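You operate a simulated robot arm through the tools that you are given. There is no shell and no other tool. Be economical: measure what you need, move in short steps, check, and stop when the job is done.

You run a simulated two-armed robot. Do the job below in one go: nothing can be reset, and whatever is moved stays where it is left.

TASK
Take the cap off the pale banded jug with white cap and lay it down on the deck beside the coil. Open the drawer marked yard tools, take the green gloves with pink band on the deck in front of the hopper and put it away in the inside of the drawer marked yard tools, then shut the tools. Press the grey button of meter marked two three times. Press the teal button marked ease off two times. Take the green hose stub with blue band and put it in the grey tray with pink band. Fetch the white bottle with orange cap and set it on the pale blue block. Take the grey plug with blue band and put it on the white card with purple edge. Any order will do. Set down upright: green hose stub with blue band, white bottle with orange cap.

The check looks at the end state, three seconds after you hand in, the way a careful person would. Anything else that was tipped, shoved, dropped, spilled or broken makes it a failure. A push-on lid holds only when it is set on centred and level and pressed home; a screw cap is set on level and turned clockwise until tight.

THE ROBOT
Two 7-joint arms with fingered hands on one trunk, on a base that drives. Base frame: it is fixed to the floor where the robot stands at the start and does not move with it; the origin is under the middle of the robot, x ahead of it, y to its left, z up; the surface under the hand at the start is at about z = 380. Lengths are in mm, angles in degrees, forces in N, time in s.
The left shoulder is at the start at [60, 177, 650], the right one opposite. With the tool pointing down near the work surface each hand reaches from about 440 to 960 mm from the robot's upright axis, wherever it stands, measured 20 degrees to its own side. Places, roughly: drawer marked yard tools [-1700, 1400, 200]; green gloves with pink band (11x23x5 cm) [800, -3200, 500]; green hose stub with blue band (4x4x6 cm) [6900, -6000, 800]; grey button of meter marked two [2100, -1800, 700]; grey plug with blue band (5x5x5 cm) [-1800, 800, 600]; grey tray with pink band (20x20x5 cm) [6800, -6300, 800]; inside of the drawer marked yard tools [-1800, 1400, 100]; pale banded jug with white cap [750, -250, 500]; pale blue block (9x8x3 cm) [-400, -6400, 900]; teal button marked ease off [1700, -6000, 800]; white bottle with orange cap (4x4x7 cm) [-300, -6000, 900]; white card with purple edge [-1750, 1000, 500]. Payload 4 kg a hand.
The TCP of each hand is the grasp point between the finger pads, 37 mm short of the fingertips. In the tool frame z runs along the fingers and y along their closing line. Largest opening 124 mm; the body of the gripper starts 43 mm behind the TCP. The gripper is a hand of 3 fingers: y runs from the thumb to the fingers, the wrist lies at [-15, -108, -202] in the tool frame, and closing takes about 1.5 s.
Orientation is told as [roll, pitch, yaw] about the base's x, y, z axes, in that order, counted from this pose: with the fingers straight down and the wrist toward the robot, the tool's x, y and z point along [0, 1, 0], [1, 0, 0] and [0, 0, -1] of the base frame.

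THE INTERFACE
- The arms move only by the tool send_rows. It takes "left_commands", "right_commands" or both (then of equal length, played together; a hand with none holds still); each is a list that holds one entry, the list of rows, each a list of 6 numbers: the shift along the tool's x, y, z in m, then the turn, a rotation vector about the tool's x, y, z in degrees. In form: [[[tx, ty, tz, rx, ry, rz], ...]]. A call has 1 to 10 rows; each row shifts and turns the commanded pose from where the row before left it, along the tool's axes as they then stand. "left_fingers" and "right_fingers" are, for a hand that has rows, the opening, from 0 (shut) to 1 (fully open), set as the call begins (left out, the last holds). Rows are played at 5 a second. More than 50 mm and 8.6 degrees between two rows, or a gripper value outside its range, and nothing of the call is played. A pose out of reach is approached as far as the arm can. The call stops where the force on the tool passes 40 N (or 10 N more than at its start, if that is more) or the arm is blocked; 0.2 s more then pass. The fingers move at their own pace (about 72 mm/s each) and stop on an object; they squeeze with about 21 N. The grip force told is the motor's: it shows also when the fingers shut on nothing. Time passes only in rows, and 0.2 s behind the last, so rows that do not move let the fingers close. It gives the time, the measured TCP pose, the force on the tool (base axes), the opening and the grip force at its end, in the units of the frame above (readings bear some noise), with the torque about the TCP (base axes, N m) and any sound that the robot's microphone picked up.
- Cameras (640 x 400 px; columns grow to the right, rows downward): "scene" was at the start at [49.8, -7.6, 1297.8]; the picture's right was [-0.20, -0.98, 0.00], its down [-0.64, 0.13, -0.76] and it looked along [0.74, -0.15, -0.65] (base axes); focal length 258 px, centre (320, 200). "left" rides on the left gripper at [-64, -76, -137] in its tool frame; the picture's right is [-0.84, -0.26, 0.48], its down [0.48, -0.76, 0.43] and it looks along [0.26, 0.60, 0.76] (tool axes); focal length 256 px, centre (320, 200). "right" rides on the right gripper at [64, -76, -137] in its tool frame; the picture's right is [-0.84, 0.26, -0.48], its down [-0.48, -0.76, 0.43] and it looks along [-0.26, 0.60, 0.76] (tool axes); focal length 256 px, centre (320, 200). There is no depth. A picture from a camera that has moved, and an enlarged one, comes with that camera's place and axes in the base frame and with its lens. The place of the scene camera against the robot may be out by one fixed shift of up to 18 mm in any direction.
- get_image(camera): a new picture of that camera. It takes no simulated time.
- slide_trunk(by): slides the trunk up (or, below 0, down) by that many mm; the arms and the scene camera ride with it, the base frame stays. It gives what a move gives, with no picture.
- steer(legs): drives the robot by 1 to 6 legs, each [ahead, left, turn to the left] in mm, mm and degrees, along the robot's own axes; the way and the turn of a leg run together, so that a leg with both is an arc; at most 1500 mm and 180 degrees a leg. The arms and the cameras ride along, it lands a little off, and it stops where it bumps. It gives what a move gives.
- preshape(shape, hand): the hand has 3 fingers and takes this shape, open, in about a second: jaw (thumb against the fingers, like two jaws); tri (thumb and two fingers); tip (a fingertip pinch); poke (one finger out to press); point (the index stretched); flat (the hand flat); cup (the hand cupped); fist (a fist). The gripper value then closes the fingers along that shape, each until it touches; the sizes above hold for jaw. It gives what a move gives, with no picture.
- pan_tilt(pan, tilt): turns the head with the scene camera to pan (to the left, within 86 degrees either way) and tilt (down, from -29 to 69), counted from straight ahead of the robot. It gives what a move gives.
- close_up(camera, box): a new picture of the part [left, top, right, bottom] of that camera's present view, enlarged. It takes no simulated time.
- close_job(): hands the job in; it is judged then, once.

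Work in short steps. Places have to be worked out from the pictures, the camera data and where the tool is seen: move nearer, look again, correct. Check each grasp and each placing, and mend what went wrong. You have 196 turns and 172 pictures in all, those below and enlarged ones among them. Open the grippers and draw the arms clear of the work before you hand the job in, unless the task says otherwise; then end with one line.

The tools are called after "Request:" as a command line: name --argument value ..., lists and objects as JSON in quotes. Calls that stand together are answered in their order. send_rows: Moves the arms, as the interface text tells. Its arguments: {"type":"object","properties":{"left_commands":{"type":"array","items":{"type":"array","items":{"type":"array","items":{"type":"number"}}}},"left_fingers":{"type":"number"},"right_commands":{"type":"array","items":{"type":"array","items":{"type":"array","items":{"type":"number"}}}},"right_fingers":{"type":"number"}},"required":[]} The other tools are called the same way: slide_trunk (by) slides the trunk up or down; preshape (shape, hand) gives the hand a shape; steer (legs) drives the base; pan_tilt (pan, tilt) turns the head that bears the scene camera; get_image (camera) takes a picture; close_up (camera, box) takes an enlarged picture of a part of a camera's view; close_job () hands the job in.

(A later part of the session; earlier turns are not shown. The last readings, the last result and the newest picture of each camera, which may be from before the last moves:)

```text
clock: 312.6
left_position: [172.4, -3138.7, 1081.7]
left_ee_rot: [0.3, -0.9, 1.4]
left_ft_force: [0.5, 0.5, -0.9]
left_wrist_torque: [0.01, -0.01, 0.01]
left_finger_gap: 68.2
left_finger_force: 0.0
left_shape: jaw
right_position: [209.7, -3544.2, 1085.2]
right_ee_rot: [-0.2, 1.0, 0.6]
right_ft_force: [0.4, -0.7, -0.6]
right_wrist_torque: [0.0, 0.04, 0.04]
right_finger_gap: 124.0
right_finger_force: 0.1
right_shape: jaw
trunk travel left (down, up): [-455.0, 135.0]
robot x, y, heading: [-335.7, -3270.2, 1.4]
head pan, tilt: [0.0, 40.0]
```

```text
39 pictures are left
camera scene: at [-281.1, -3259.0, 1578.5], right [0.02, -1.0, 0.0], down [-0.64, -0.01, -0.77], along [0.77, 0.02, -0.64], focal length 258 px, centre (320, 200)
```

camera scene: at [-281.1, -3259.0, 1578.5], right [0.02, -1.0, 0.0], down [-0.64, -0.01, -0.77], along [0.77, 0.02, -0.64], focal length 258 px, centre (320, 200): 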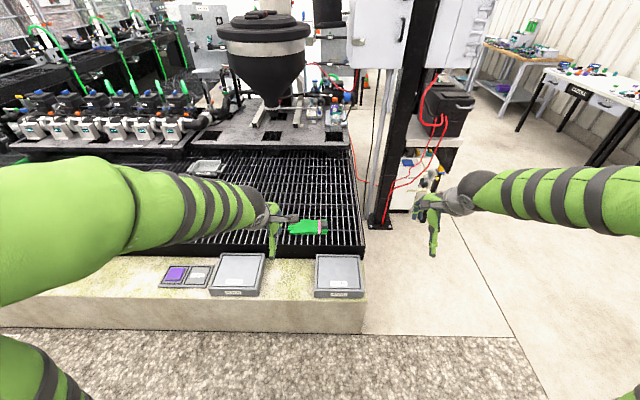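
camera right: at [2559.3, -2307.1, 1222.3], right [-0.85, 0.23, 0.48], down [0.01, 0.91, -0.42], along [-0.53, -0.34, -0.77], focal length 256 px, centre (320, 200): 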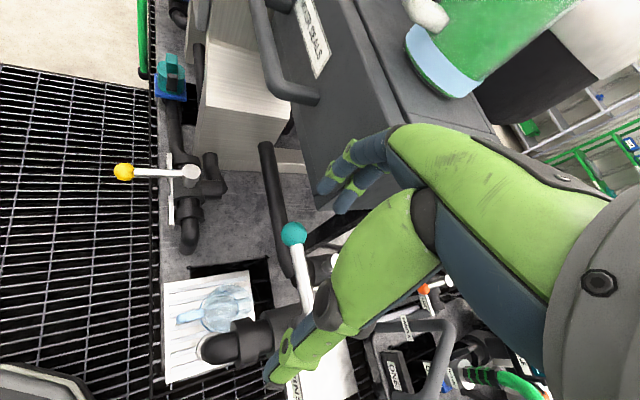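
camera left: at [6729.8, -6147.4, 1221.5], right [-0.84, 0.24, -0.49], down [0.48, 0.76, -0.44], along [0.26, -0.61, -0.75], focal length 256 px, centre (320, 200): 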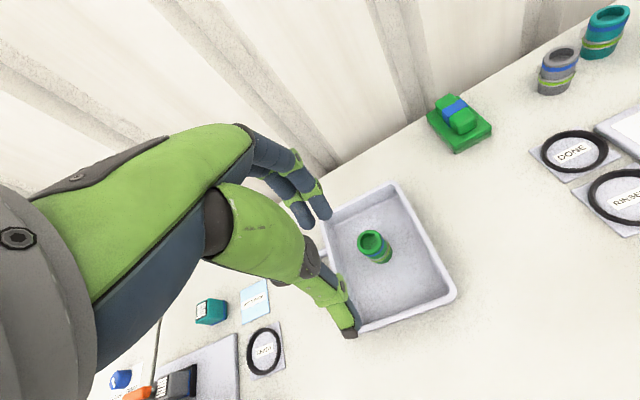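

Zoom on the gloves.

Request:
close_up --camera "scene" --box '[250, 190, 370, 280]'

Request:
slide_trunk --by -200

Request:
steer --legs '[[300, 0, 0]]'

Request:
get_image --camera "left"

```text
4.44 times, centred on (310, 235) of scene
camera zoom: at [-281.1, -3259.0, 1578.5], right [0.02, -1.0, 0.0], down [-0.64, -0.01, -0.77], along [0.77, 0.02, -0.64], focal length 1147 px, centre (364, 44)
```

zoom: 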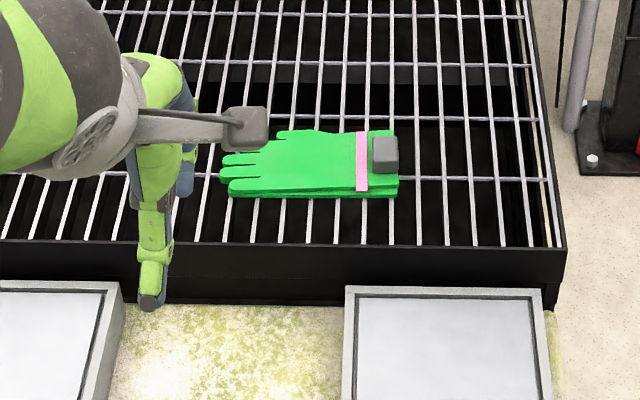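

```text
clock: 314.7
left_position: [172.1, -3137.6, 882.2]
left_ee_rot: [0.1, -1.1, 1.3]
left_ft_force: [-0.3, -0.1, 0.6]
left_wrist_torque: [0.0, 0.0, 0.0]
left_finger_gap: 68.1
left_finger_force: 0.1
left_shape: jaw
right_position: [209.0, -3543.3, 884.9]
right_ee_rot: [-0.1, 1.0, 0.4]
right_ft_force: [0.2, -0.7, 0.8]
right_wrist_torque: [0.0, -0.02, -0.02]
right_finger_gap: 123.9
right_finger_force: 0.0
right_shape: jaw
trunk travel left (down, up): [-255.0, 335.0]
robot x, y, heading: [-338.4, -3268.3, 1.0]
head pan, tilt: [0.0, 40.0]
```

```text
clock: 316.8
left_position: [475.6, -3132.6, 881.1]
left_ee_rot: [0.2, -0.8, 1.2]
left_ft_force: [-0.4, 0.9, -0.4]
left_wrist_torque: [0.0, 0.01, -0.01]
left_finger_gap: 68.2
left_finger_force: 0.0
left_shape: jaw
right_position: [511.0, -3539.5, 883.8]
right_ee_rot: [-0.2, 1.1, 0.3]
right_ft_force: [-0.3, 0.3, -0.2]
right_wrist_torque: [0.02, -0.01, 0.01]
right_finger_gap: 124.1
right_finger_force: 0.1
right_shape: jaw
trunk travel left (down, up): [-255.0, 335.0]
robot x, y, heading: [-26.5, -3263.9, 1.2]
head pan, tilt: [0.0, 40.0]
```

```text
37 pictures are left
camera left: at [399.1, -3199.3, 1016.3], right [-0.23, -0.84, -0.49], down [-0.76, 0.47, -0.45], along [0.6, 0.27, -0.75], focal length 256 px, centre (320, 200)
```

left: 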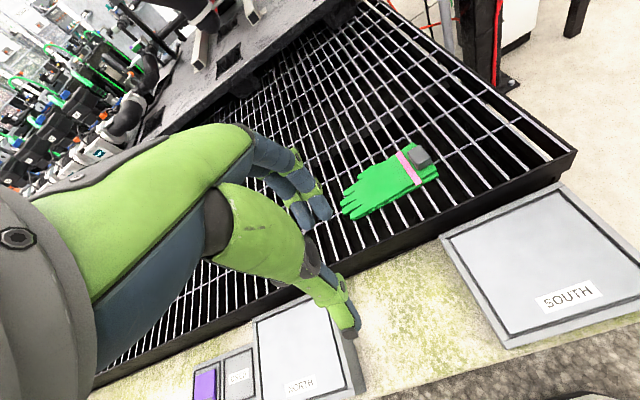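

The gloves carry a grey knob at the cuff, at about (733,-3264,555). I bring the left hand above it.

Request:
send_rows --left_commands '[[[-0.017, 0.0318, 0.0251, 0, 0, 0], [-0.017, 0.0318, 0.0251, 0, 0, 0], [-0.017, 0.0318, 0.0251, 0, 0, 0], [-0.017, 0.0318, 0.0251, 0, 0, 0], [-0.017, 0.0318, 0.0251, 0, 0, 0], [-0.017, 0.0318, 0.0251, 0, 0, 0], [-0.017, 0.0318, 0.0251, 0, 0, 0], [-0.017, 0.0318, 0.0251, 0, 0, 0]]]'

Request:
get_image --camera "left"

```text
clock: 318.6
left_position: [737.3, -3263.9, 684.0]
left_ee_rot: [0.2, -0.9, 1.3]
left_ft_force: [0.5, 0.1, -0.3]
left_wrist_torque: [-0.03, -0.02, 0.03]
left_finger_gap: 68.2
left_finger_force: 0.1
left_shape: jaw
right_position: [511.2, -3539.6, 885.0]
right_ee_rot: [-0.3, 1.1, 0.3]
right_ft_force: [0.2, 0.8, 0.5]
right_wrist_torque: [-0.02, 0.0, 0.01]
right_finger_gap: 124.0
right_finger_force: 0.0
right_shape: jaw
trunk travel left (down, up): [-255.0, 335.0]
robot x, y, heading: [-28.6, -3262.5, 1.2]
head pan, tilt: [0.0, 40.0]
```

```text
36 pictures are left
camera left: at [660.1, -3330.1, 818.4], right [-0.23, -0.84, -0.49], down [-0.76, 0.47, -0.44], along [0.6, 0.27, -0.75], focal length 256 px, centre (320, 200)
```

left: 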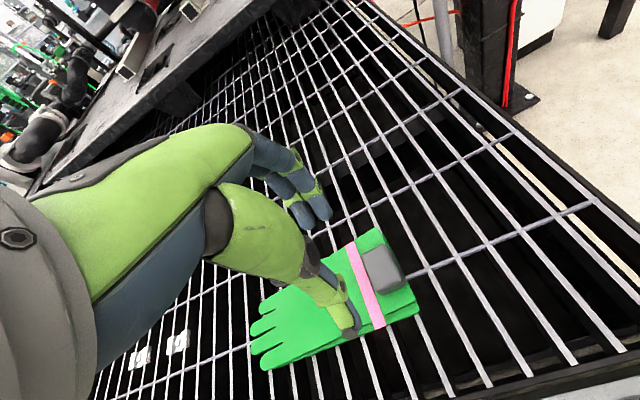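

Knob refined to about (756,-3276), top ≈ 548. Centre and descend to 600.

Request:
send_rows --left_commands '[[[-0.0125, 0.0187, 0.024, 0, 0, 0], [0, 0, 0.03, 0, 0, 0], [0, 0, 0.03, 0, 0, 0]]]'

Request:
get_image --camera "left"

```text
clock: 319.4
left_position: [756.1, -3274.3, 599.7]
left_ee_rot: [0.3, -0.9, 1.2]
left_ft_force: [0.5, 0.5, -0.6]
left_wrist_torque: [0.02, 0.05, 0.0]
left_finger_gap: 68.3
left_finger_force: 0.0
left_shape: jaw
right_position: [511.7, -3540.1, 885.1]
right_ee_rot: [-0.3, 1.1, 0.3]
right_ft_force: [0.3, 0.2, -0.2]
right_wrist_torque: [-0.01, -0.01, 0.04]
right_finger_gap: 123.9
right_finger_force: 0.0
right_shape: jaw
trunk travel left (down, up): [-255.0, 335.0]
robot x, y, heading: [-33.7, -3265.0, 1.0]
head pan, tilt: [0.0, 40.0]
```

```text
35 pictures are left
camera left: at [679.6, -3341.2, 735.9], right [-0.23, -0.84, -0.49], down [-0.76, 0.47, -0.45], along [0.6, 0.27, -0.75], focal length 256 px, centre (320, 200)
```

left: 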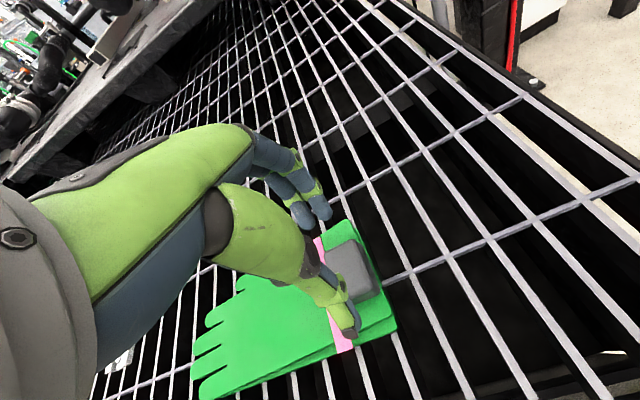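

Shift -5 mm and descend to 567; then close on the knob.

Request:
send_rows --left_commands '[[[-0.006, 0.001, 0.015, 0, 0, 0], [0, 0, 0.014, 0, 0, 0], [0, 0, 0.005, 0, 0, 0]]]'

Request:
send_rows --left_commands '[[[0, 0, 0, 0, 0, 0], [0, 0, 0, 0, 0, 0], [0, 0, 0, 0, 0, 0], [0, 0, 0, 0, 0, 0], [0, 0, 0, 0, 0, 0]]]' --left_fingers 0.0

Request:
get_image --camera "left"

```text
clock: 320.2
left_position: [758.9, -3282.3, 566.9]
left_ee_rot: [0.2, -0.9, 1.2]
left_ft_force: [-0.4, 0.0, 0.5]
left_wrist_torque: [0.02, -0.02, 0.0]
left_finger_gap: 68.0
left_finger_force: 0.1
left_shape: jaw
right_position: [512.2, -3541.1, 883.7]
right_ee_rot: [-0.2, 1.0, 0.3]
right_ft_force: [0.4, -0.6, 0.0]
right_wrist_torque: [0.02, -0.02, 0.0]
right_finger_gap: 124.2
right_finger_force: 0.0
right_shape: jaw
trunk travel left (down, up): [-255.0, 335.0]
robot x, y, heading: [-29.8, -3264.4, 0.9]
head pan, tilt: [0.0, 40.0]
```

```text
clock: 321.4
left_position: [757.3, -3280.6, 565.1]
left_ee_rot: [0.2, -1.0, 1.2]
left_ft_force: [-1.6, -0.1, 3.2]
left_wrist_torque: [-0.05, 0.08, 0.0]
left_finger_gap: 47.7
left_finger_force: 20.9
left_shape: jaw
right_position: [511.6, -3540.9, 884.9]
right_ee_rot: [-0.2, 1.0, 0.3]
right_ft_force: [0.0, -0.8, -0.7]
right_wrist_torque: [0.03, 0.0, -0.01]
right_finger_gap: 124.0
right_finger_force: 0.0
right_shape: jaw
trunk travel left (down, up): [-255.0, 335.0]
robot x, y, heading: [-32.8, -3262.6, 0.9]
head pan, tilt: [0.0, 40.0]
```

```text
34 pictures are left
camera left: at [681.1, -3347.3, 701.9], right [-0.23, -0.84, -0.49], down [-0.76, 0.47, -0.45], along [0.6, 0.27, -0.75], focal length 256 px, centre (320, 200)
```

left: 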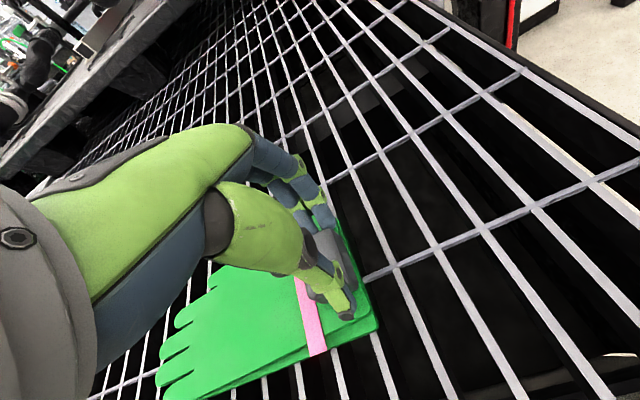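

Knob gripped (47.7 mm, 21 N). Lift 120 mm and check it follows.

Request:
send_rows --left_commands '[[[0, 0, -0.03, 0, 0, 0], [0, 0, -0.03, 0, 0, 0], [0, 0, -0.03, 0, 0, 0], [0, 0, -0.03, 0, 0, 0]]]'

Request:
get_image --camera "left"

```text
clock: 322.4
left_position: [756.2, -3281.3, 687.4]
left_ee_rot: [0.4, -1.0, 1.3]
left_ft_force: [-0.4, -0.6, -2.2]
left_wrist_torque: [-0.08, -0.01, 0.03]
left_finger_gap: 47.5
left_finger_force: 20.9
left_shape: jaw
right_position: [511.7, -3540.0, 884.3]
right_ee_rot: [-0.3, 1.1, 0.3]
right_ft_force: [-0.2, -0.2, 0.7]
right_wrist_torque: [-0.01, 0.01, 0.03]
right_finger_gap: 123.7
right_finger_force: 0.0
right_shape: jaw
trunk travel left (down, up): [-255.0, 335.0]
robot x, y, heading: [-28.0, -3264.2, 1.0]
head pan, tilt: [0.0, 40.0]
```

```text
33 pictures are left
camera left: at [679.6, -3347.5, 821.9], right [-0.23, -0.84, -0.49], down [-0.76, 0.47, -0.44], along [0.6, 0.27, -0.75], focal length 256 px, centre (320, 200)
```

left: 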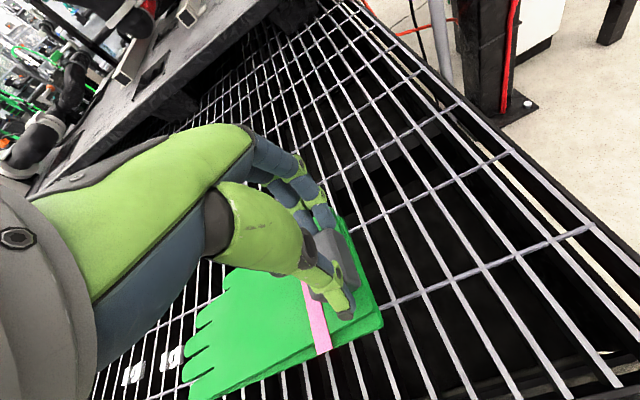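

Gloves are held. Retract and raise, then drive to the drawer area and face west.

Request:
send_rows --left_commands '[[[0, 0, -0.045, 0, 0, 0], [0, 0, -0.045, 0, 0, 0], [0, -0.04, -0.02, 0, 0, 0], [0.02, -0.04, 0, 0, 0, 0], [0.02, -0.04, 0, 0, 0, 0], [0.02, -0.04, 0, 0, 0, 0], [0.02, -0.04, 0, 0, 0, 0], [0.02, -0.03, 0, 0, 0, 0]]]'

Request:
steer --legs '[[-270, 0, 0], [0, 1500, 0], [0, 1500, 0], [0, 1300, 0], [0, 0, -180]]'

Request:
pan_tilt --pan 0 --tilt 35

Request:
get_image --camera "scene"

```text
clock: 324.2
left_position: [521.5, -3187.3, 793.3]
left_ee_rot: [0.2, -0.9, 1.0]
left_ft_force: [0.1, -0.1, -0.4]
left_wrist_torque: [-0.08, -0.01, 0.05]
left_finger_gap: 47.5
left_finger_force: 20.6
left_shape: jaw
right_position: [512.9, -3540.7, 884.8]
right_ee_rot: [-0.3, 0.9, 0.3]
right_ft_force: [-0.1, -0.6, 0.0]
right_wrist_torque: [-0.02, 0.0, -0.01]
right_finger_gap: 124.1
right_finger_force: 0.0
right_shape: jaw
trunk travel left (down, up): [-255.0, 335.0]
robot x, y, heading: [-29.2, -3263.0, 1.3]
head pan, tilt: [0.0, 40.0]
```

```text
clock: 353.7
left_position: [-857.5, 980.3, 792.5]
left_ee_rot: [0.2, -0.8, -178.9]
left_ft_force: [0.8, -0.4, -1.4]
left_wrist_torque: [0.1, 0.0, 0.01]
left_finger_gap: 46.8
left_finger_force: 20.4
left_shape: jaw
right_position: [-844.3, 1332.7, 884.6]
right_ee_rot: [-0.3, 1.0, -179.7]
right_ft_force: [0.0, 0.3, 0.0]
right_wrist_torque: [-0.01, 0.04, 0.01]
right_finger_gap: 123.5
right_finger_force: 0.2
right_shape: jaw
trunk travel left (down, up): [-255.0, 335.0]
robot x, y, heading: [-308.9, 1056.9, -179.1]
head pan, tilt: [0.0, 40.0]
```

```text
clock: 354.3
left_position: [-856.5, 979.8, 792.9]
left_ee_rot: [0.3, -0.9, -178.9]
left_ft_force: [-0.3, 0.5, -0.6]
left_wrist_torque: [0.07, 0.01, 0.02]
left_finger_gap: 46.9
left_finger_force: 21.4
left_shape: jaw
right_position: [-845.3, 1332.6, 884.7]
right_ee_rot: [-0.2, 1.1, -179.8]
right_ft_force: [0.6, -0.2, -1.1]
right_wrist_torque: [0.01, -0.02, 0.0]
right_finger_gap: 124.1
right_finger_force: 0.0
right_shape: jaw
trunk travel left (down, up): [-255.0, 335.0]
robot x, y, heading: [-306.3, 1058.2, -178.8]
head pan, tilt: [0.0, 35.0]
```

```text
32 pictures are left
camera scene: at [-365.5, 1065.2, 1386.0], right [-0.02, 1.0, 0.0], down [0.57, 0.01, -0.82], along [-0.82, -0.01, -0.57], focal length 258 px, centre (320, 200)
```

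scene: 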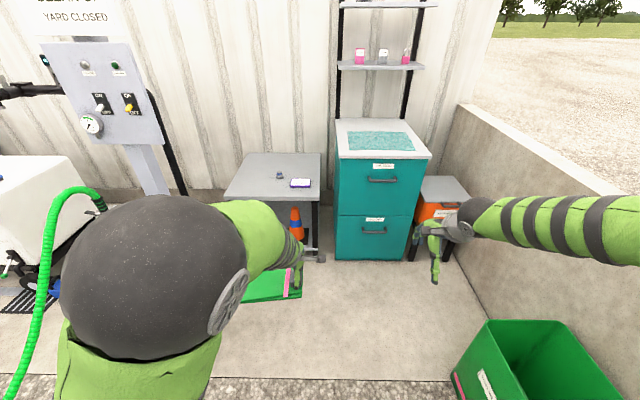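

Zoom on cabinet and table.

Request:
close_up --camera "scene" --box '[220, 110, 480, 270]'

Request:
close_up --camera "scene" --box '[250, 140, 350, 210]'

```text
2.46 times, centred on (350, 190) of scene
camera zoom: at [-365.5, 1065.2, 1386.0], right [-0.02, 1.0, 0.0], down [0.57, 0.01, -0.82], along [-0.82, -0.01, -0.57], focal length 635 px, centre (246, 225)
```

zoom: 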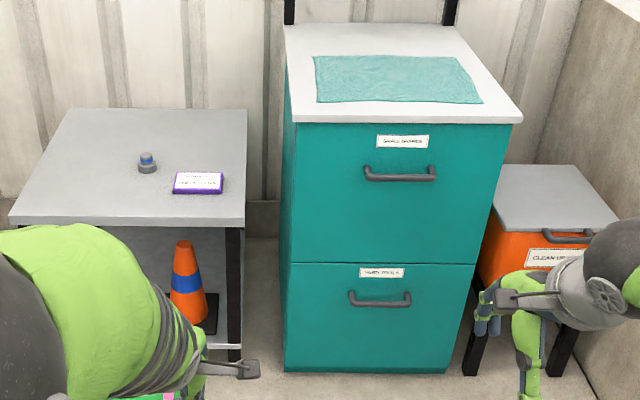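

```text
5.71 times, centred on (300, 175) of scene
camera zoom: at [-365.5, 1065.2, 1386.0], right [-0.02, 1.0, 0.0], down [0.57, 0.01, -0.82], along [-0.82, -0.01, -0.57], focal length 1475 px, centre (434, 343)
```

zoom: 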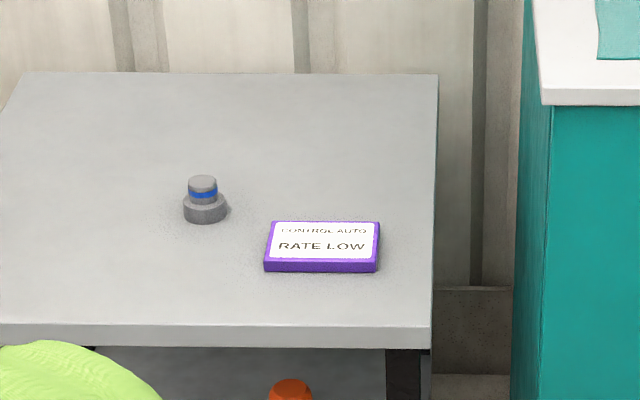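

The lower drawer is YARD TOOLS (handle ≈ (-1690,1421,217)). The left hand holds the gloves, so the right hand will open it. I drive closer, raise the left hand, and lower the trunk.

Request:
steer --legs '[[550, -110, 0]]'

Request:
send_rows --left_commands '[[[0, 0, -0.04, 0, 0, 0], [0, 0, -0.04, 0, 0, 0], [0, -0.02, -0.04, 0, 0, 0], [0, -0.02, 0, 0, 0, 0], [0, 0, 0, 0, 0, 0], [0, 0, 0, 0, 0, 0], [0, 0, 0, 0, 0, 0]]]' --right_commands '[[[0, 0, 0, -8.6, 0, 0], [0, 0, 0, -8.6, 0, 0], [0, 0, 0, -8.6, 0, 0], [0, 0, 0, -8.6, 0, 0], [0, 0, 0, -8.6, 0, 0], [0, 0, 0, -8.5, 0, 0], [0, 0, 0, -8.5, 0, 0]]]' --right_fingers 0.5

Request:
slide_trunk --by -250

Request:
pan_tilt --pan -15 --tilt 45

Request:
get_image --camera "right"

Request:
get_image --camera "scene"

```text
clock: 357.6
left_position: [-1408.9, 1081.5, 791.9]
left_ee_rot: [0.1, -1.0, -178.9]
left_ft_force: [-0.7, -0.3, -0.5]
left_wrist_torque: [0.08, -0.03, 0.0]
left_finger_gap: 46.7
left_finger_force: 21.4
left_shape: jaw
right_position: [-1398.9, 1433.9, 884.3]
right_ee_rot: [-0.1, 1.1, -179.7]
right_ft_force: [-0.2, 0.1, 0.2]
right_wrist_torque: [0.01, 0.01, 0.02]
right_finger_gap: 124.1
right_finger_force: 0.0
right_shape: jaw
trunk travel left (down, up): [-255.0, 335.0]
robot x, y, heading: [-853.6, 1156.9, -178.9]
head pan, tilt: [0.0, 35.0]
```

```text
clock: 359.4
left_position: [-1366.2, 1083.1, 912.2]
left_ee_rot: [0.1, -1.1, -178.7]
left_ft_force: [0.3, 1.0, -1.0]
left_wrist_torque: [0.06, 0.0, 0.0]
left_finger_gap: 46.7
left_finger_force: 21.2
left_shape: jaw
right_position: [-1391.1, 1578.8, 950.4]
right_ee_rot: [-40.1, -47.3, -163.6]
right_ft_force: [0.8, -0.6, -0.3]
right_wrist_torque: [-0.01, -0.01, -0.02]
right_finger_gap: 61.7
right_finger_force: 0.0
right_shape: jaw
right hand out of reach, approached as far as the arm can: row 4, 5, 6, 7
trunk travel left (down, up): [-255.0, 335.0]
robot x, y, heading: [-853.4, 1153.8, -179.0]
head pan, tilt: [0.0, 35.0]
stopped in row 7 (right hand): the arm was blocked; the commanded pose is now the measured one
```

```text
clock: 361.9
left_position: [-1367.6, 1083.3, 662.8]
left_ee_rot: [0.3, -0.9, -178.8]
left_ft_force: [0.0, 0.7, -0.2]
left_wrist_torque: [0.09, -0.01, 0.01]
left_finger_gap: 46.5
left_finger_force: 21.0
left_shape: jaw
right_position: [-1391.3, 1579.3, 700.2]
right_ee_rot: [-39.9, -47.3, -163.7]
right_ft_force: [-0.5, 0.7, 0.0]
right_wrist_torque: [-0.03, 0.04, -0.02]
right_finger_gap: 61.8
right_finger_force: 0.1
right_shape: jaw
trunk travel left (down, up): [-5.0, 585.0]
robot x, y, heading: [-854.5, 1161.1, -178.8]
head pan, tilt: [0.0, 35.0]
```

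```text
clock: 362.7
left_position: [-1366.7, 1084.1, 662.0]
left_ee_rot: [0.1, -0.9, -178.8]
left_ft_force: [-0.5, 0.4, -1.0]
left_wrist_torque: [0.08, 0.03, -0.03]
left_finger_gap: 46.8
left_finger_force: 21.0
left_shape: jaw
right_position: [-1391.7, 1578.5, 700.7]
right_ee_rot: [-39.9, -47.3, -163.6]
right_ft_force: [0.7, -0.9, -0.2]
right_wrist_torque: [-0.02, 0.0, 0.0]
right_finger_gap: 62.3
right_finger_force: 0.1
right_shape: jaw
trunk travel left (down, up): [-5.0, 585.0]
robot x, y, heading: [-859.2, 1159.0, -179.0]
head pan, tilt: [-15.0, 45.0]
```

```text
29 pictures are left
camera right: at [-1257.6, 1475.5, 687.6], right [0.38, 0.46, 0.8], down [0.3, 0.76, -0.57], along [-0.88, 0.46, 0.15], focal length 256 px, centre (320, 200)
```

right: 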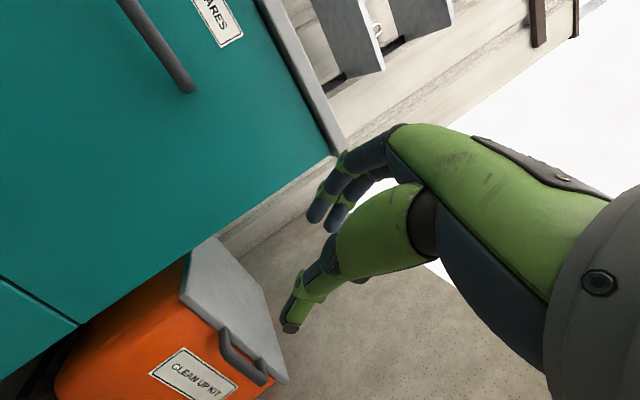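

```text
28 pictures are left
camera scene: at [-908.5, 1187.4, 1121.3], right [0.24, 0.97, 0.0], down [0.69, -0.17, -0.71], along [-0.69, 0.17, -0.71], focal length 258 px, centre (320, 200)
```

scene: 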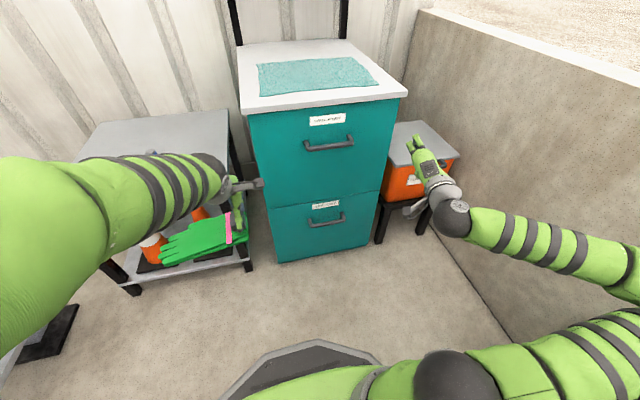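

The right hand twisted when it ran out of reach. With the trunk low now, I bring it to a comfortable spot (-1420,1440,400) and then undo the roll.

Request:
send_rows --right_commands '[[[0.037, -0.025, 0.016, 0, 0, 0], [0.037, -0.025, 0.016, 0, 0, 0], [0.037, -0.025, 0.016, 0, 0, 0], [0.037, -0.025, 0.016, 0, 0, 0], [0.037, -0.025, 0.016, 0, 0, 0], [0.037, -0.025, 0.016, 0, 0, 0], [0.037, -0.025, 0.016, 0, 0, 0]]]'

Request:
send_rows --right_commands '[[[0, 0, 0, 0, 8, 0], [0, 0, 0, 0, 8, 0], [0, 0, 0, 0, 8, 0], [0, 0, 0, 0, 8, 0], [0, 0, 0, 0, 8, 0], [0, 0, 0, -6.3, 0, 0], [0, 0, 0, -6.3, 0, 0], [0, 0, 0, 0, -7.05, 4.1], [0, 0, 0, 0, -7.05, 4.1]]]'

```text
clock: 364.3
left_position: [-1367.4, 1083.2, 663.1]
left_ee_rot: [0.2, -0.9, -178.8]
left_ft_force: [0.4, 0.3, -2.1]
left_wrist_torque: [0.06, -0.02, 0.04]
left_finger_gap: 46.4
left_finger_force: 21.7
left_shape: jaw
right_position: [-1400.7, 1570.8, 678.6]
right_ee_rot: [-39.8, -46.9, -163.7]
right_ft_force: [0.4, 1.0, 0.3]
right_wrist_torque: [0.01, -0.01, 0.01]
right_finger_gap: 61.7
right_finger_force: 0.2
right_shape: jaw
right hand out of reach, approached as far as the arm can: row 1, 2, 3, 4, 5, 6, 7
trunk travel left (down, up): [-5.0, 585.0]
robot x, y, heading: [-855.3, 1153.7, -179.1]
head pan, tilt: [-15.0, 45.0]
```

```text
clock: 366.3
left_position: [-1365.8, 1083.1, 661.8]
left_ee_rot: [0.2, -0.9, -178.8]
left_ft_force: [-1.0, 1.0, -1.1]
left_wrist_torque: [0.07, -0.01, 0.02]
left_finger_gap: 46.7
left_finger_force: 21.5
left_shape: jaw
right_position: [-1400.3, 1570.9, 679.5]
right_ee_rot: [0.3, -60.0, 179.9]
right_ft_force: [0.7, 0.9, 0.1]
right_wrist_torque: [-0.03, -0.02, 0.0]
right_finger_gap: 61.9
right_finger_force: 0.0
right_shape: jaw
trunk travel left (down, up): [-5.0, 585.0]
robot x, y, heading: [-857.8, 1155.4, -178.9]
head pan, tilt: [-15.0, 45.0]
```

Orientation is now as wanted. I move to a stand-off before the lower handle.

Request:
send_rows --right_commands '[[[0.0184, -0.0271, 0.0284, 0, 0, 0], [0.0184, -0.0271, 0.0284, 0, 0, 0], [0.0184, -0.0271, 0.0284, 0, 0, 0], [0.0184, -0.0271, 0.0284, 0, 0, 0], [0.0184, -0.0271, 0.0284, 0, 0, 0], [0.0184, -0.0271, 0.0284, 0, 0, 0], [0.0184, -0.0271, 0.0284, 0, 0, 0], [0.0184, -0.0271, 0.0284, 0, 0, 0], [0.0184, -0.0271, 0.0284, 0, 0, 0]]]'

Request:
get_image --camera "right"

```text
clock: 368.3
left_position: [-1366.9, 1083.2, 662.1]
left_ee_rot: [0.2, -0.9, -178.8]
left_ft_force: [-0.3, 0.2, -1.1]
left_wrist_torque: [0.03, 0.0, 0.0]
left_finger_gap: 46.9
left_finger_force: 21.2
left_shape: jaw
right_position: [-1433.1, 1531.0, 686.6]
right_ee_rot: [0.0, -58.8, -179.6]
right_ft_force: [0.2, 0.3, -0.3]
right_wrist_torque: [0.0, -0.03, 0.0]
right_finger_gap: 62.0
right_finger_force: 0.0
right_shape: jaw
right hand out of reach, approached as far as the arm can: row 1, 2, 3, 4, 5, 6, 7, 8, 9
trunk travel left (down, up): [-5.0, 585.0]
robot x, y, heading: [-861.2, 1154.2, -178.9]
head pan, tilt: [-15.0, 45.0]
```

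```text
27 pictures are left
camera right: at [-1275.8, 1468.2, 692.0], right [0.27, 0.84, 0.47], down [0.02, 0.48, -0.88], along [-0.96, 0.25, 0.12], focal length 256 px, centre (320, 200)
```

right: 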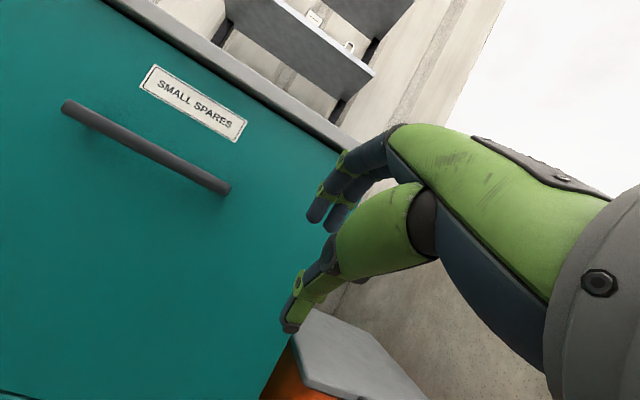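

It's blocked at a joint limit in this posture. I return the hand to fingers-down, move it low, then pitch again.

Request:
send_rows --right_commands '[[[0, 0, 0, 8.4, 0, 0], [0, 0, 0, 8.4, 0, 0], [0, 0, 0, 8.4, 0, 0], [0, 0, 0, 8.4, 0, 0], [0, 0, 0, 8.4, 0, 0], [0, 0, 0, 8.4, 0, 0], [0, 0, 0, 8.4, 0, 0]]]'

Request:
send_rows --right_commands '[[[0.01, 0, 0.045, 0, 0, 0], [0.01, 0, 0.045, 0, 0, 0], [0.01, 0, 0.045, 0, 0, 0], [0.01, 0, 0.045, 0, 0, 0], [0.01, 0, 0.045, 0, 0, 0], [0.01, 0, 0.045, 0, 0, 0]]]'

```text
clock: 369.9
left_position: [-1366.7, 1084.3, 662.8]
left_ee_rot: [0.3, -0.9, -178.8]
left_ft_force: [-0.4, 0.2, -0.8]
left_wrist_torque: [0.07, -0.03, -0.01]
left_finger_gap: 46.6
left_finger_force: 21.0
left_shape: jaw
right_position: [-1431.8, 1531.2, 686.4]
right_ee_rot: [0.1, -1.1, -180.0]
right_ft_force: [0.8, 0.6, 0.0]
right_wrist_torque: [-0.01, 0.0, 0.04]
right_finger_gap: 62.1
right_finger_force: 0.2
right_shape: jaw
trunk travel left (down, up): [-5.0, 585.0]
robot x, y, heading: [-854.3, 1155.6, -178.9]
head pan, tilt: [-15.0, 45.0]
```

```text
clock: 371.3
left_position: [-1366.3, 1082.2, 663.1]
left_ee_rot: [0.2, -0.8, -178.8]
left_ft_force: [0.1, 0.7, -0.6]
left_wrist_torque: [0.09, 0.02, 0.01]
left_finger_gap: 46.7
left_finger_force: 21.4
left_shape: jaw
right_position: [-1439.8, 1470.7, 417.3]
right_ee_rot: [0.0, -1.1, -180.0]
right_ft_force: [0.1, -0.3, 0.5]
right_wrist_torque: [0.03, -0.01, 0.0]
right_finger_gap: 62.0
right_finger_force: 0.1
right_shape: jaw
trunk travel left (down, up): [-5.0, 585.0]
robot x, y, heading: [-856.3, 1155.5, -179.0]
head pan, tilt: [-15.0, 45.0]
```

Good. Now pitch forward 55° here, then look at the handle.

Request:
send_rows --right_commands '[[[0, 0, 0, -8, 0, 0], [0, 0, 0, -8, 0, 0], [0, 0, 0, -8, 0, 0], [0, 0, 0, -8, 0, 0], [0, 0, 0, -8, 0, 0], [0, 0, 0, -8, 0, 0], [0, 0, 0, -6, 0, 0]]]'

Request:
get_image --camera "right"

```text
clock: 372.9
left_position: [-1367.0, 1082.5, 662.0]
left_ee_rot: [0.2, -1.0, -178.7]
left_ft_force: [0.2, -0.7, -1.1]
left_wrist_torque: [0.06, -0.01, 0.01]
left_finger_gap: 46.8
left_finger_force: 20.7
left_shape: jaw
right_position: [-1447.4, 1540.9, 573.0]
right_ee_rot: [0.2, -46.9, -178.9]
right_ft_force: [0.5, -0.1, 0.7]
right_wrist_torque: [0.0, -0.01, 0.01]
right_finger_gap: 61.9
right_finger_force: 0.1
right_shape: jaw
right hand out of reach, approached as far as the arm can: row 4, 5, 6, 7
trunk travel left (down, up): [-5.0, 585.0]
robot x, y, heading: [-855.7, 1157.4, -179.1]
head pan, tilt: [-15.0, 45.0]
```

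```text
26 pictures are left
camera right: at [-1294.7, 1480.1, 610.5], right [0.16, 0.84, 0.51], down [0.19, 0.48, -0.85], along [-0.97, 0.24, -0.08], focal length 256 px, centre (320, 200)
```

right: 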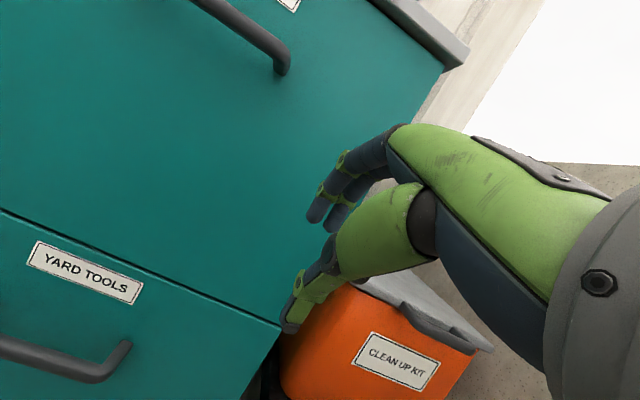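

Triangulating three rays, the lower handle is at about (-1552,1380,347), much nearer than assumed. I back up 130, raise the trunk 90 so the arm is more stretched, then move toward a stand-off.

Request:
steer --legs '[[-130, 0, 0]]'

Request:
slide_trunk --by 90

Request:
send_rows --right_commands '[[[0.0201, -0.0073, 0.0367, 0, 0, 0], [0.0201, -0.0073, 0.0367, 0, 0, 0], [0.0201, -0.0073, 0.0367, 0, 0, 0], [0.0201, -0.0073, 0.0367, 0, 0, 0], [0.0201, -0.0073, 0.0367, 0, 0, 0], [0.0201, -0.0073, 0.0367, 0, 0, 0], [0.0201, -0.0073, 0.0367, 0, 0, 0]]]'

Request:
get_image --camera "right"

```text
clock: 374.2
left_position: [-1236.5, 1084.7, 661.7]
left_ee_rot: [0.2, -0.8, -178.8]
left_ft_force: [0.9, 0.2, -0.5]
left_wrist_torque: [0.09, -0.02, 0.01]
left_finger_gap: 46.6
left_finger_force: 20.9
left_shape: jaw
right_position: [-1317.0, 1543.1, 571.8]
right_ee_rot: [0.2, -47.0, -179.0]
right_ft_force: [-0.8, 0.5, -0.3]
right_wrist_torque: [0.03, 0.01, 0.01]
right_finger_gap: 62.0
right_finger_force: 0.0
right_shape: jaw
trunk travel left (down, up): [-5.0, 585.0]
robot x, y, heading: [-726.3, 1161.9, -179.1]
head pan, tilt: [-15.0, 45.0]
```

```text
clock: 375.4
left_position: [-1235.9, 1086.5, 751.8]
left_ee_rot: [0.2, -0.9, -178.7]
left_ft_force: [-0.6, 0.1, -2.3]
left_wrist_torque: [0.07, 0.05, 0.0]
left_finger_gap: 46.7
left_finger_force: 20.8
left_shape: jaw
right_position: [-1317.0, 1543.2, 661.2]
right_ee_rot: [0.2, -46.8, -179.1]
right_ft_force: [0.8, -0.8, -0.1]
right_wrist_torque: [-0.02, -0.01, -0.03]
right_finger_gap: 61.9
right_finger_force: 0.0
right_shape: jaw
trunk travel left (down, up): [-95.0, 495.0]
robot x, y, heading: [-728.4, 1161.5, -179.2]
head pan, tilt: [-15.0, 45.0]
```

```text
clock: 377.0
left_position: [-1236.3, 1086.1, 753.0]
left_ee_rot: [0.1, -0.9, -178.8]
left_ft_force: [-0.1, 0.2, -0.8]
left_wrist_torque: [0.08, 0.01, 0.0]
left_finger_gap: 46.7
left_finger_force: 21.0
left_shape: jaw
right_position: [-1472.0, 1500.4, 664.2]
right_ee_rot: [0.4, -45.2, -178.4]
right_ft_force: [-0.1, 0.8, 0.1]
right_wrist_torque: [0.0, 0.01, -0.02]
right_finger_gap: 62.0
right_finger_force: 0.1
right_shape: jaw
right hand out of reach, approached as far as the arm can: row 1, 2, 3, 4, 5, 6, 7
trunk travel left (down, up): [-95.0, 495.0]
robot x, y, heading: [-726.5, 1159.5, -178.8]
head pan, tilt: [-15.0, 45.0]
```

```text
25 pictures are left
camera right: at [-1319.7, 1440.3, 705.5], right [0.13, 0.84, 0.52], down [0.21, 0.49, -0.85], along [-0.97, 0.22, -0.11], focal length 256 px, centre (320, 200)
```

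right: 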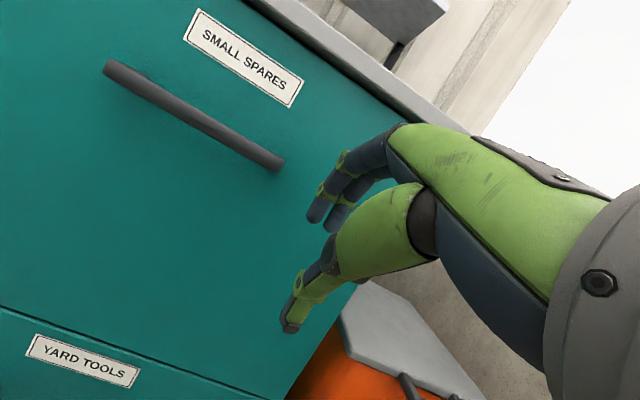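

The arm can't lower at this pitch. I return to fingers-down, move to (-1450,1390,500), then use a mild 28° pitch, which suffices to grip the bar.

Request:
send_rows --right_commands '[[[0, 0, 0, 8.4, 0, 0], [0, 0, 0, 8.4, 0, 0], [0, 0, 0, 8.4, 0, 0], [0, 0, 0, 8.4, 0, 0], [0, 0, 0, 8.4, 0, 0], [0, 0, 0, 3, 0, -1.5]]]'

Request:
send_rows --right_commands '[[[0.0275, -0.005, 0.041, 0, 0, 0], [0.0275, -0.005, 0.041, 0, 0, 0], [0.0275, -0.005, 0.041, 0, 0, 0], [0.0275, -0.005, 0.041, 0, 0, 0]]]'

Request:
send_rows --right_commands '[[[0, 0, 0, -7, 0, 0], [0, 0, 0, -7, 0, 0], [0, 0, 0, -7, 0, 0], [0, 0, 0, -7, 0, 0]]]' --right_fingers 0.4

Request:
get_image --camera "right"

```text
clock: 378.4
left_position: [-1236.3, 1085.7, 753.1]
left_ee_rot: [0.2, -0.8, -178.8]
left_ft_force: [0.0, 0.3, -0.6]
left_wrist_torque: [0.08, -0.01, -0.02]
left_finger_gap: 46.5
left_finger_force: 21.2
left_shape: jaw
right_position: [-1473.1, 1497.8, 662.1]
right_ee_rot: [0.1, -1.8, -177.3]
right_ft_force: [0.0, -0.5, 0.5]
right_wrist_torque: [-0.03, -0.03, -0.01]
right_finger_gap: 61.9
right_finger_force: 0.1
right_shape: jaw
trunk travel left (down, up): [-95.0, 495.0]
robot x, y, heading: [-726.4, 1164.8, -179.1]
head pan, tilt: [-15.0, 45.0]
```

```text
clock: 379.4
left_position: [-1235.6, 1085.6, 753.2]
left_ee_rot: [0.1, -1.0, -178.9]
left_ft_force: [0.2, -0.4, -0.2]
left_wrist_torque: [0.09, 0.0, 0.0]
left_finger_gap: 46.8
left_finger_force: 21.3
left_shape: jaw
right_position: [-1453.9, 1389.1, 497.0]
right_ee_rot: [0.1, -1.9, -177.5]
right_ft_force: [-0.2, -1.1, -0.2]
right_wrist_torque: [-0.01, 0.01, -0.02]
right_finger_gap: 61.7
right_finger_force: 0.1
right_shape: jaw
trunk travel left (down, up): [-95.0, 495.0]
robot x, y, heading: [-728.8, 1158.5, -179.3]
head pan, tilt: [-15.0, 45.0]
```

```text
clock: 380.4
left_position: [-1237.2, 1085.4, 753.1]
left_ee_rot: [0.1, -0.8, -178.8]
left_ft_force: [0.3, -0.6, -1.6]
left_wrist_torque: [0.09, -0.03, -0.01]
left_finger_gap: 46.7
left_finger_force: 21.3
left_shape: jaw
right_position: [-1457.4, 1394.1, 512.2]
right_ee_rot: [0.2, -29.1, -177.2]
right_ft_force: [-0.2, -0.1, -0.1]
right_wrist_torque: [-0.02, 0.0, 0.05]
right_finger_gap: 49.9
right_finger_force: 0.0
right_shape: jaw
right hand out of reach, approached as far as the arm can: row 4
trunk travel left (down, up): [-95.0, 495.0]
robot x, y, heading: [-725.5, 1162.8, -178.7]
head pan, tilt: [-15.0, 45.0]
```

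```text
24 pictures are left
camera right: at [-1322.1, 1336.4, 595.6], right [-0.03, 0.84, 0.54], down [0.43, 0.5, -0.75], along [-0.9, 0.21, -0.38], focal length 256 px, centre (320, 200)
```

right: 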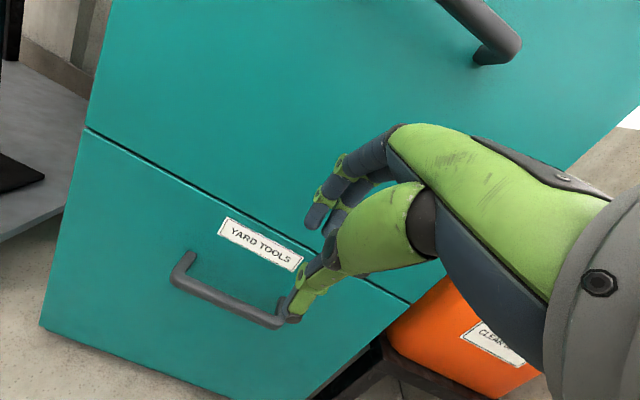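

Clear view of the YARD TOOLS handle: bar at roughly (-1553,1374,320). I approach along the tool axis to 50 mm short.

Request:
send_rows --right_commands '[[[0.0043, -0.002, 0.0349, 0, 0, 0], [0.0043, -0.002, 0.0349, 0, 0, 0], [0.0043, -0.002, 0.0349, 0, 0, 0], [0.0043, -0.002, 0.0349, 0, 0, 0]]]'

Request:
get_image --camera "right"

```text
clock: 381.4
left_position: [-1235.6, 1086.1, 753.8]
left_ee_rot: [0.2, -0.9, -179.0]
left_ft_force: [0.9, 0.5, -0.8]
left_wrist_torque: [0.06, 0.0, -0.01]
left_finger_gap: 46.5
left_finger_force: 21.5
left_shape: jaw
right_position: [-1535.4, 1396.0, 482.1]
right_ee_rot: [0.5, -28.9, -176.9]
right_ft_force: [28.3, 0.6, 6.7]
right_wrist_torque: [0.04, 1.4, -0.18]
right_finger_gap: 46.8
right_finger_force: 0.0
right_shape: jaw
right hand out of reach, approached as far as the arm can: row 1, 2, 3, 4
trunk travel left (down, up): [-95.0, 495.0]
robot x, y, heading: [-726.5, 1158.2, -179.5]
head pan, tilt: [-15.0, 45.0]
stopped in row 4 (right hand): the force on the tool passed its limit at 67 N (the readings are from after the stop); the commanded pose is now the measured one
```

```text
23 pictures are left
camera right: at [-1398.9, 1339.0, 563.9], right [-0.04, 0.84, 0.54], down [0.43, 0.5, -0.75], along [-0.9, 0.2, -0.38], focal length 256 px, centre (320, 200)
```

right: 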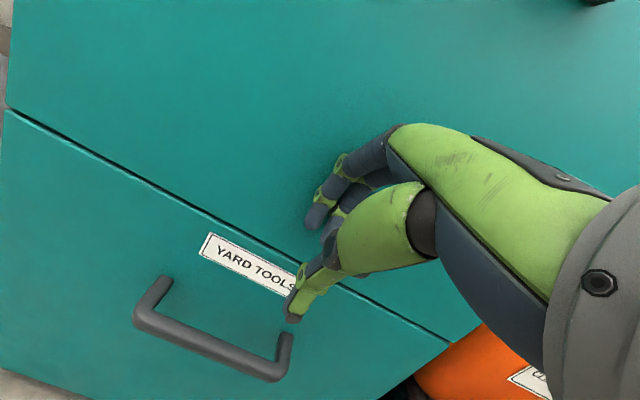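

The arm drifts forward instead of down (face at x≈-1581). At the meter the hand was yawed outward, which gave more pitch range. I back off, straighten, yaw outward 18°, then pitch 40°.

Request:
send_rows --right_commands '[[[0.002, -0.02, -0.0293, 0, 0, 0], [0.002, -0.02, -0.0293, 0, 0, 0], [0.002, -0.02, -0.0293, 0, 0, 0], [0, 0, 0, 7.2, 0, 0], [0, 0, 0, 7.2, 0, 0], [0, 0, 0, 7.2, 0, 0], [0, 0, 0, 7.2, 0, 0]]]'

Request:
send_rows --right_commands '[[[0, 0, 0, 0, 0, 7], [0, 0, 0, 0, 0, 7], [0, 0, 0, 0, 0, 7], [0, 0, 0, -8, 0, 0], [0, 0, 0, -8, 0, 0], [0, 0, 0, -8, 0, 0], [0, 0, 0, -8, 0, 0], [0, 0, 0, -8, 0, 0]]]'

```text
clock: 383.0
left_position: [-1236.4, 1087.2, 752.1]
left_ee_rot: [0.2, -1.0, -178.9]
left_ft_force: [0.1, -0.2, -1.4]
left_wrist_torque: [0.07, 0.01, -0.03]
left_finger_gap: 46.6
left_finger_force: 20.4
left_shape: jaw
right_position: [-1441.7, 1394.9, 527.2]
right_ee_rot: [0.3, 0.1, -176.9]
right_ft_force: [0.0, 1.0, 0.3]
right_wrist_torque: [-0.03, -0.02, -0.02]
right_finger_gap: 49.5
right_finger_force: 0.0
right_shape: jaw
trunk travel left (down, up): [-95.0, 495.0]
robot x, y, heading: [-725.3, 1160.9, -179.2]
head pan, tilt: [-15.0, 45.0]
```

```text
clock: 384.8
left_position: [-1236.4, 1085.7, 753.0]
left_ee_rot: [0.2, -0.8, -178.9]
left_ft_force: [-0.2, -0.6, -0.7]
left_wrist_torque: [0.06, 0.02, 0.02]
left_finger_gap: 46.6
left_finger_force: 21.0
left_shape: jaw
right_position: [-1420.5, 1411.2, 537.8]
right_ee_rot: [0.5, -31.5, 162.1]
right_ft_force: [0.0, -0.3, 0.4]
right_wrist_torque: [0.0, 0.01, 0.01]
right_finger_gap: 49.7
right_finger_force: 0.0
right_shape: jaw
right hand out of reach, approached as far as the arm can: row 2, 3, 7, 8
trunk travel left (down, up): [-95.0, 495.0]
robot x, y, heading: [-723.6, 1159.0, -179.3]
head pan, tilt: [-15.0, 45.0]
```

I replicate the exact posture that worked at the meter: up at shoulder+200, yaw ~166°, pitch there by 50°, then move forward and down.

Request:
send_rows --right_commands '[[[0, 0, 0, 7.9, 0, 0], [0, 0, 0, 7.9, 0, 0], [0, 0, 0, 7.9, 0, 0], [0, 0, 0, 7.8, 0, 0], [-0.013, -0.021, -0.039, 0, 0, 0], [-0.013, -0.021, -0.039, 0, 0, 0], [-0.013, -0.021, -0.039, 0, 0, 0], [-0.013, -0.021, -0.039, 0, 0, 0], [-0.013, -0.021, -0.039, 0, 0, 0], [-0.013, -0.021, -0.039, 0, 0, 0]]]'

Request:
send_rows --right_commands '[[[0, 0, 0, 0, 0, -4], [0, 0, 0, -8.4, 0, 0], [0, 0, 0, -8.4, 0, 0], [0, 0, 0, -8.4, 0, 0], [0, 0, 0, -8.4, 0, 0], [0, 0, 0, -8.4, 0, 0], [0, 0, 0, -8, 0, 0]]]'

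```text
clock: 387.0
left_position: [-1236.7, 1084.6, 752.7]
left_ee_rot: [0.2, -0.8, -178.8]
left_ft_force: [-0.8, 0.5, -0.7]
left_wrist_torque: [0.07, -0.02, -0.02]
left_finger_gap: 46.8
left_finger_force: 20.7
left_shape: jaw
right_position: [-1275.1, 1448.7, 769.7]
right_ee_rot: [0.3, 0.1, 162.2]
right_ft_force: [-0.2, 0.0, -0.4]
right_wrist_torque: [-0.02, -0.02, 0.0]
right_finger_gap: 49.9
right_finger_force: 0.1
right_shape: jaw
trunk travel left (down, up): [-95.0, 495.0]
robot x, y, heading: [-722.8, 1158.2, -178.9]
head pan, tilt: [-15.0, 45.0]
```

```text
clock: 388.6
left_position: [-1235.6, 1087.7, 754.6]
left_ee_rot: [0.3, -0.8, -178.9]
left_ft_force: [0.5, 0.4, -0.3]
left_wrist_torque: [0.07, 0.0, 0.01]
left_finger_gap: 46.6
left_finger_force: 21.2
left_shape: jaw
right_position: [-1291.6, 1450.1, 774.2]
right_ee_rot: [0.5, -49.8, 165.9]
right_ft_force: [0.1, 0.6, -0.8]
right_wrist_torque: [0.0, -0.02, 0.02]
right_finger_gap: 49.6
right_finger_force: 0.0
right_shape: jaw
right hand out of reach, approached as far as the arm can: row 7
trunk travel left (down, up): [-95.0, 495.0]
robot x, y, heading: [-724.4, 1159.1, -178.9]
head pan, tilt: [-15.0, 45.0]
```

That works. Now the same relative move forward and down to 60 mm short of the handle.

Request:
send_rows --right_commands '[[[0.0137, -0.0196, 0.0387, 0, 0, 0], [0.0137, -0.0196, 0.0387, 0, 0, 0], [0.0137, -0.0196, 0.0387, 0, 0, 0], [0.0137, -0.0196, 0.0387, 0, 0, 0], [0.0137, -0.0196, 0.0387, 0, 0, 0], [0.0137, -0.0196, 0.0387, 0, 0, 0], [0.0137, -0.0196, 0.0387, 0, 0, 0], [0.0137, -0.0196, 0.0387, 0, 0, 0], [0.0137, -0.0196, 0.0387, 0, 0, 0]]]'

Request:
get_image --camera "right"

```text
clock: 390.6
left_position: [-1236.2, 1087.4, 752.9]
left_ee_rot: [0.2, -0.9, -178.9]
left_ft_force: [0.1, -0.3, -1.5]
left_wrist_torque: [0.1, 0.0, 0.01]
left_finger_gap: 46.8
left_finger_force: 21.3
left_shape: jaw
right_position: [-1470.6, 1364.6, 418.6]
right_ee_rot: [0.5, -49.8, 165.8]
right_ft_force: [-0.5, -0.1, 0.1]
right_wrist_torque: [0.02, -0.02, -0.03]
right_finger_gap: 49.7
right_finger_force: 0.1
right_shape: jaw
trunk travel left (down, up): [-95.0, 495.0]
robot x, y, heading: [-727.3, 1159.1, -178.9]
head pan, tilt: [-15.0, 45.0]
```

```text
22 pictures are left
camera right: at [-1336.4, 1265.9, 448.1], right [0.4, 0.77, 0.5], down [0.27, 0.43, -0.86], along [-0.88, 0.48, -0.03], focal length 256 px, centre (320, 200)
```

right: 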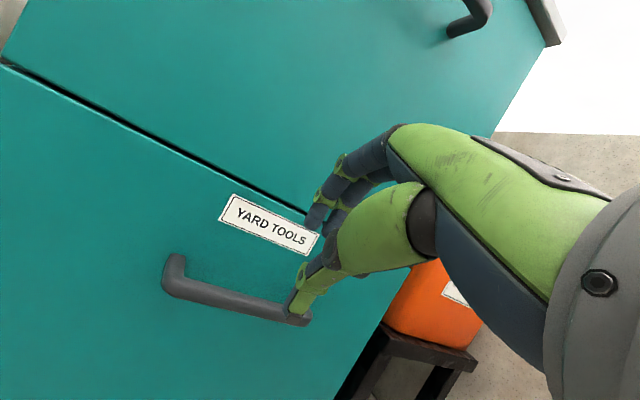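

Bar centre triangulated at (-1547,1366,323). I align, narrow the opening to ~40 mm, and advance most of the way.

Request:
send_rows --right_commands '[[[0.0175, -0.0255, 0, 0, 0, 0], [0, 0, 0.03, 0, 0, 0], [0, 0, 0.03, 0, 0, 0]]]' --right_fingers 0.32

Request:
get_image --camera "right"

```text
clock: 391.4
left_position: [-1236.6, 1086.8, 753.1]
left_ee_rot: [0.2, -0.9, -178.9]
left_ft_force: [-0.6, 0.4, -0.8]
left_wrist_torque: [0.1, 0.01, -0.02]
left_finger_gap: 46.6
left_finger_force: 21.4
left_shape: jaw
right_position: [-1504.2, 1353.7, 359.7]
right_ee_rot: [0.6, -49.9, 166.0]
right_ft_force: [-0.5, -0.1, 0.6]
right_wrist_torque: [-0.02, -0.02, 0.0]
right_finger_gap: 40.2
right_finger_force: 0.1
right_shape: jaw
trunk travel left (down, up): [-95.0, 495.0]
robot x, y, heading: [-724.8, 1160.7, -179.1]
head pan, tilt: [-15.0, 45.0]
```

```text
21 pictures are left
camera right: at [-1369.6, 1254.8, 389.9], right [0.4, 0.77, 0.5], down [0.27, 0.43, -0.86], along [-0.88, 0.48, -0.03], focal length 256 px, centre (320, 200)
```

right: 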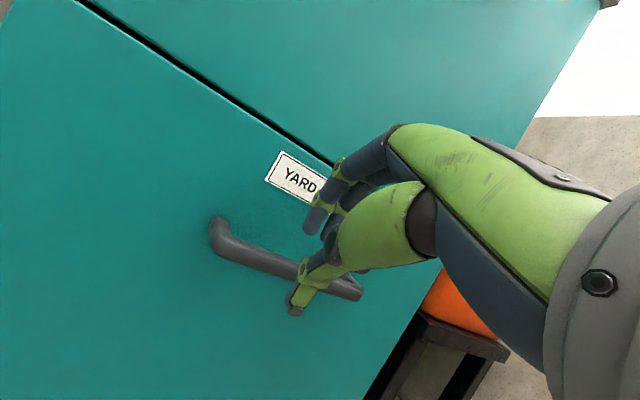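

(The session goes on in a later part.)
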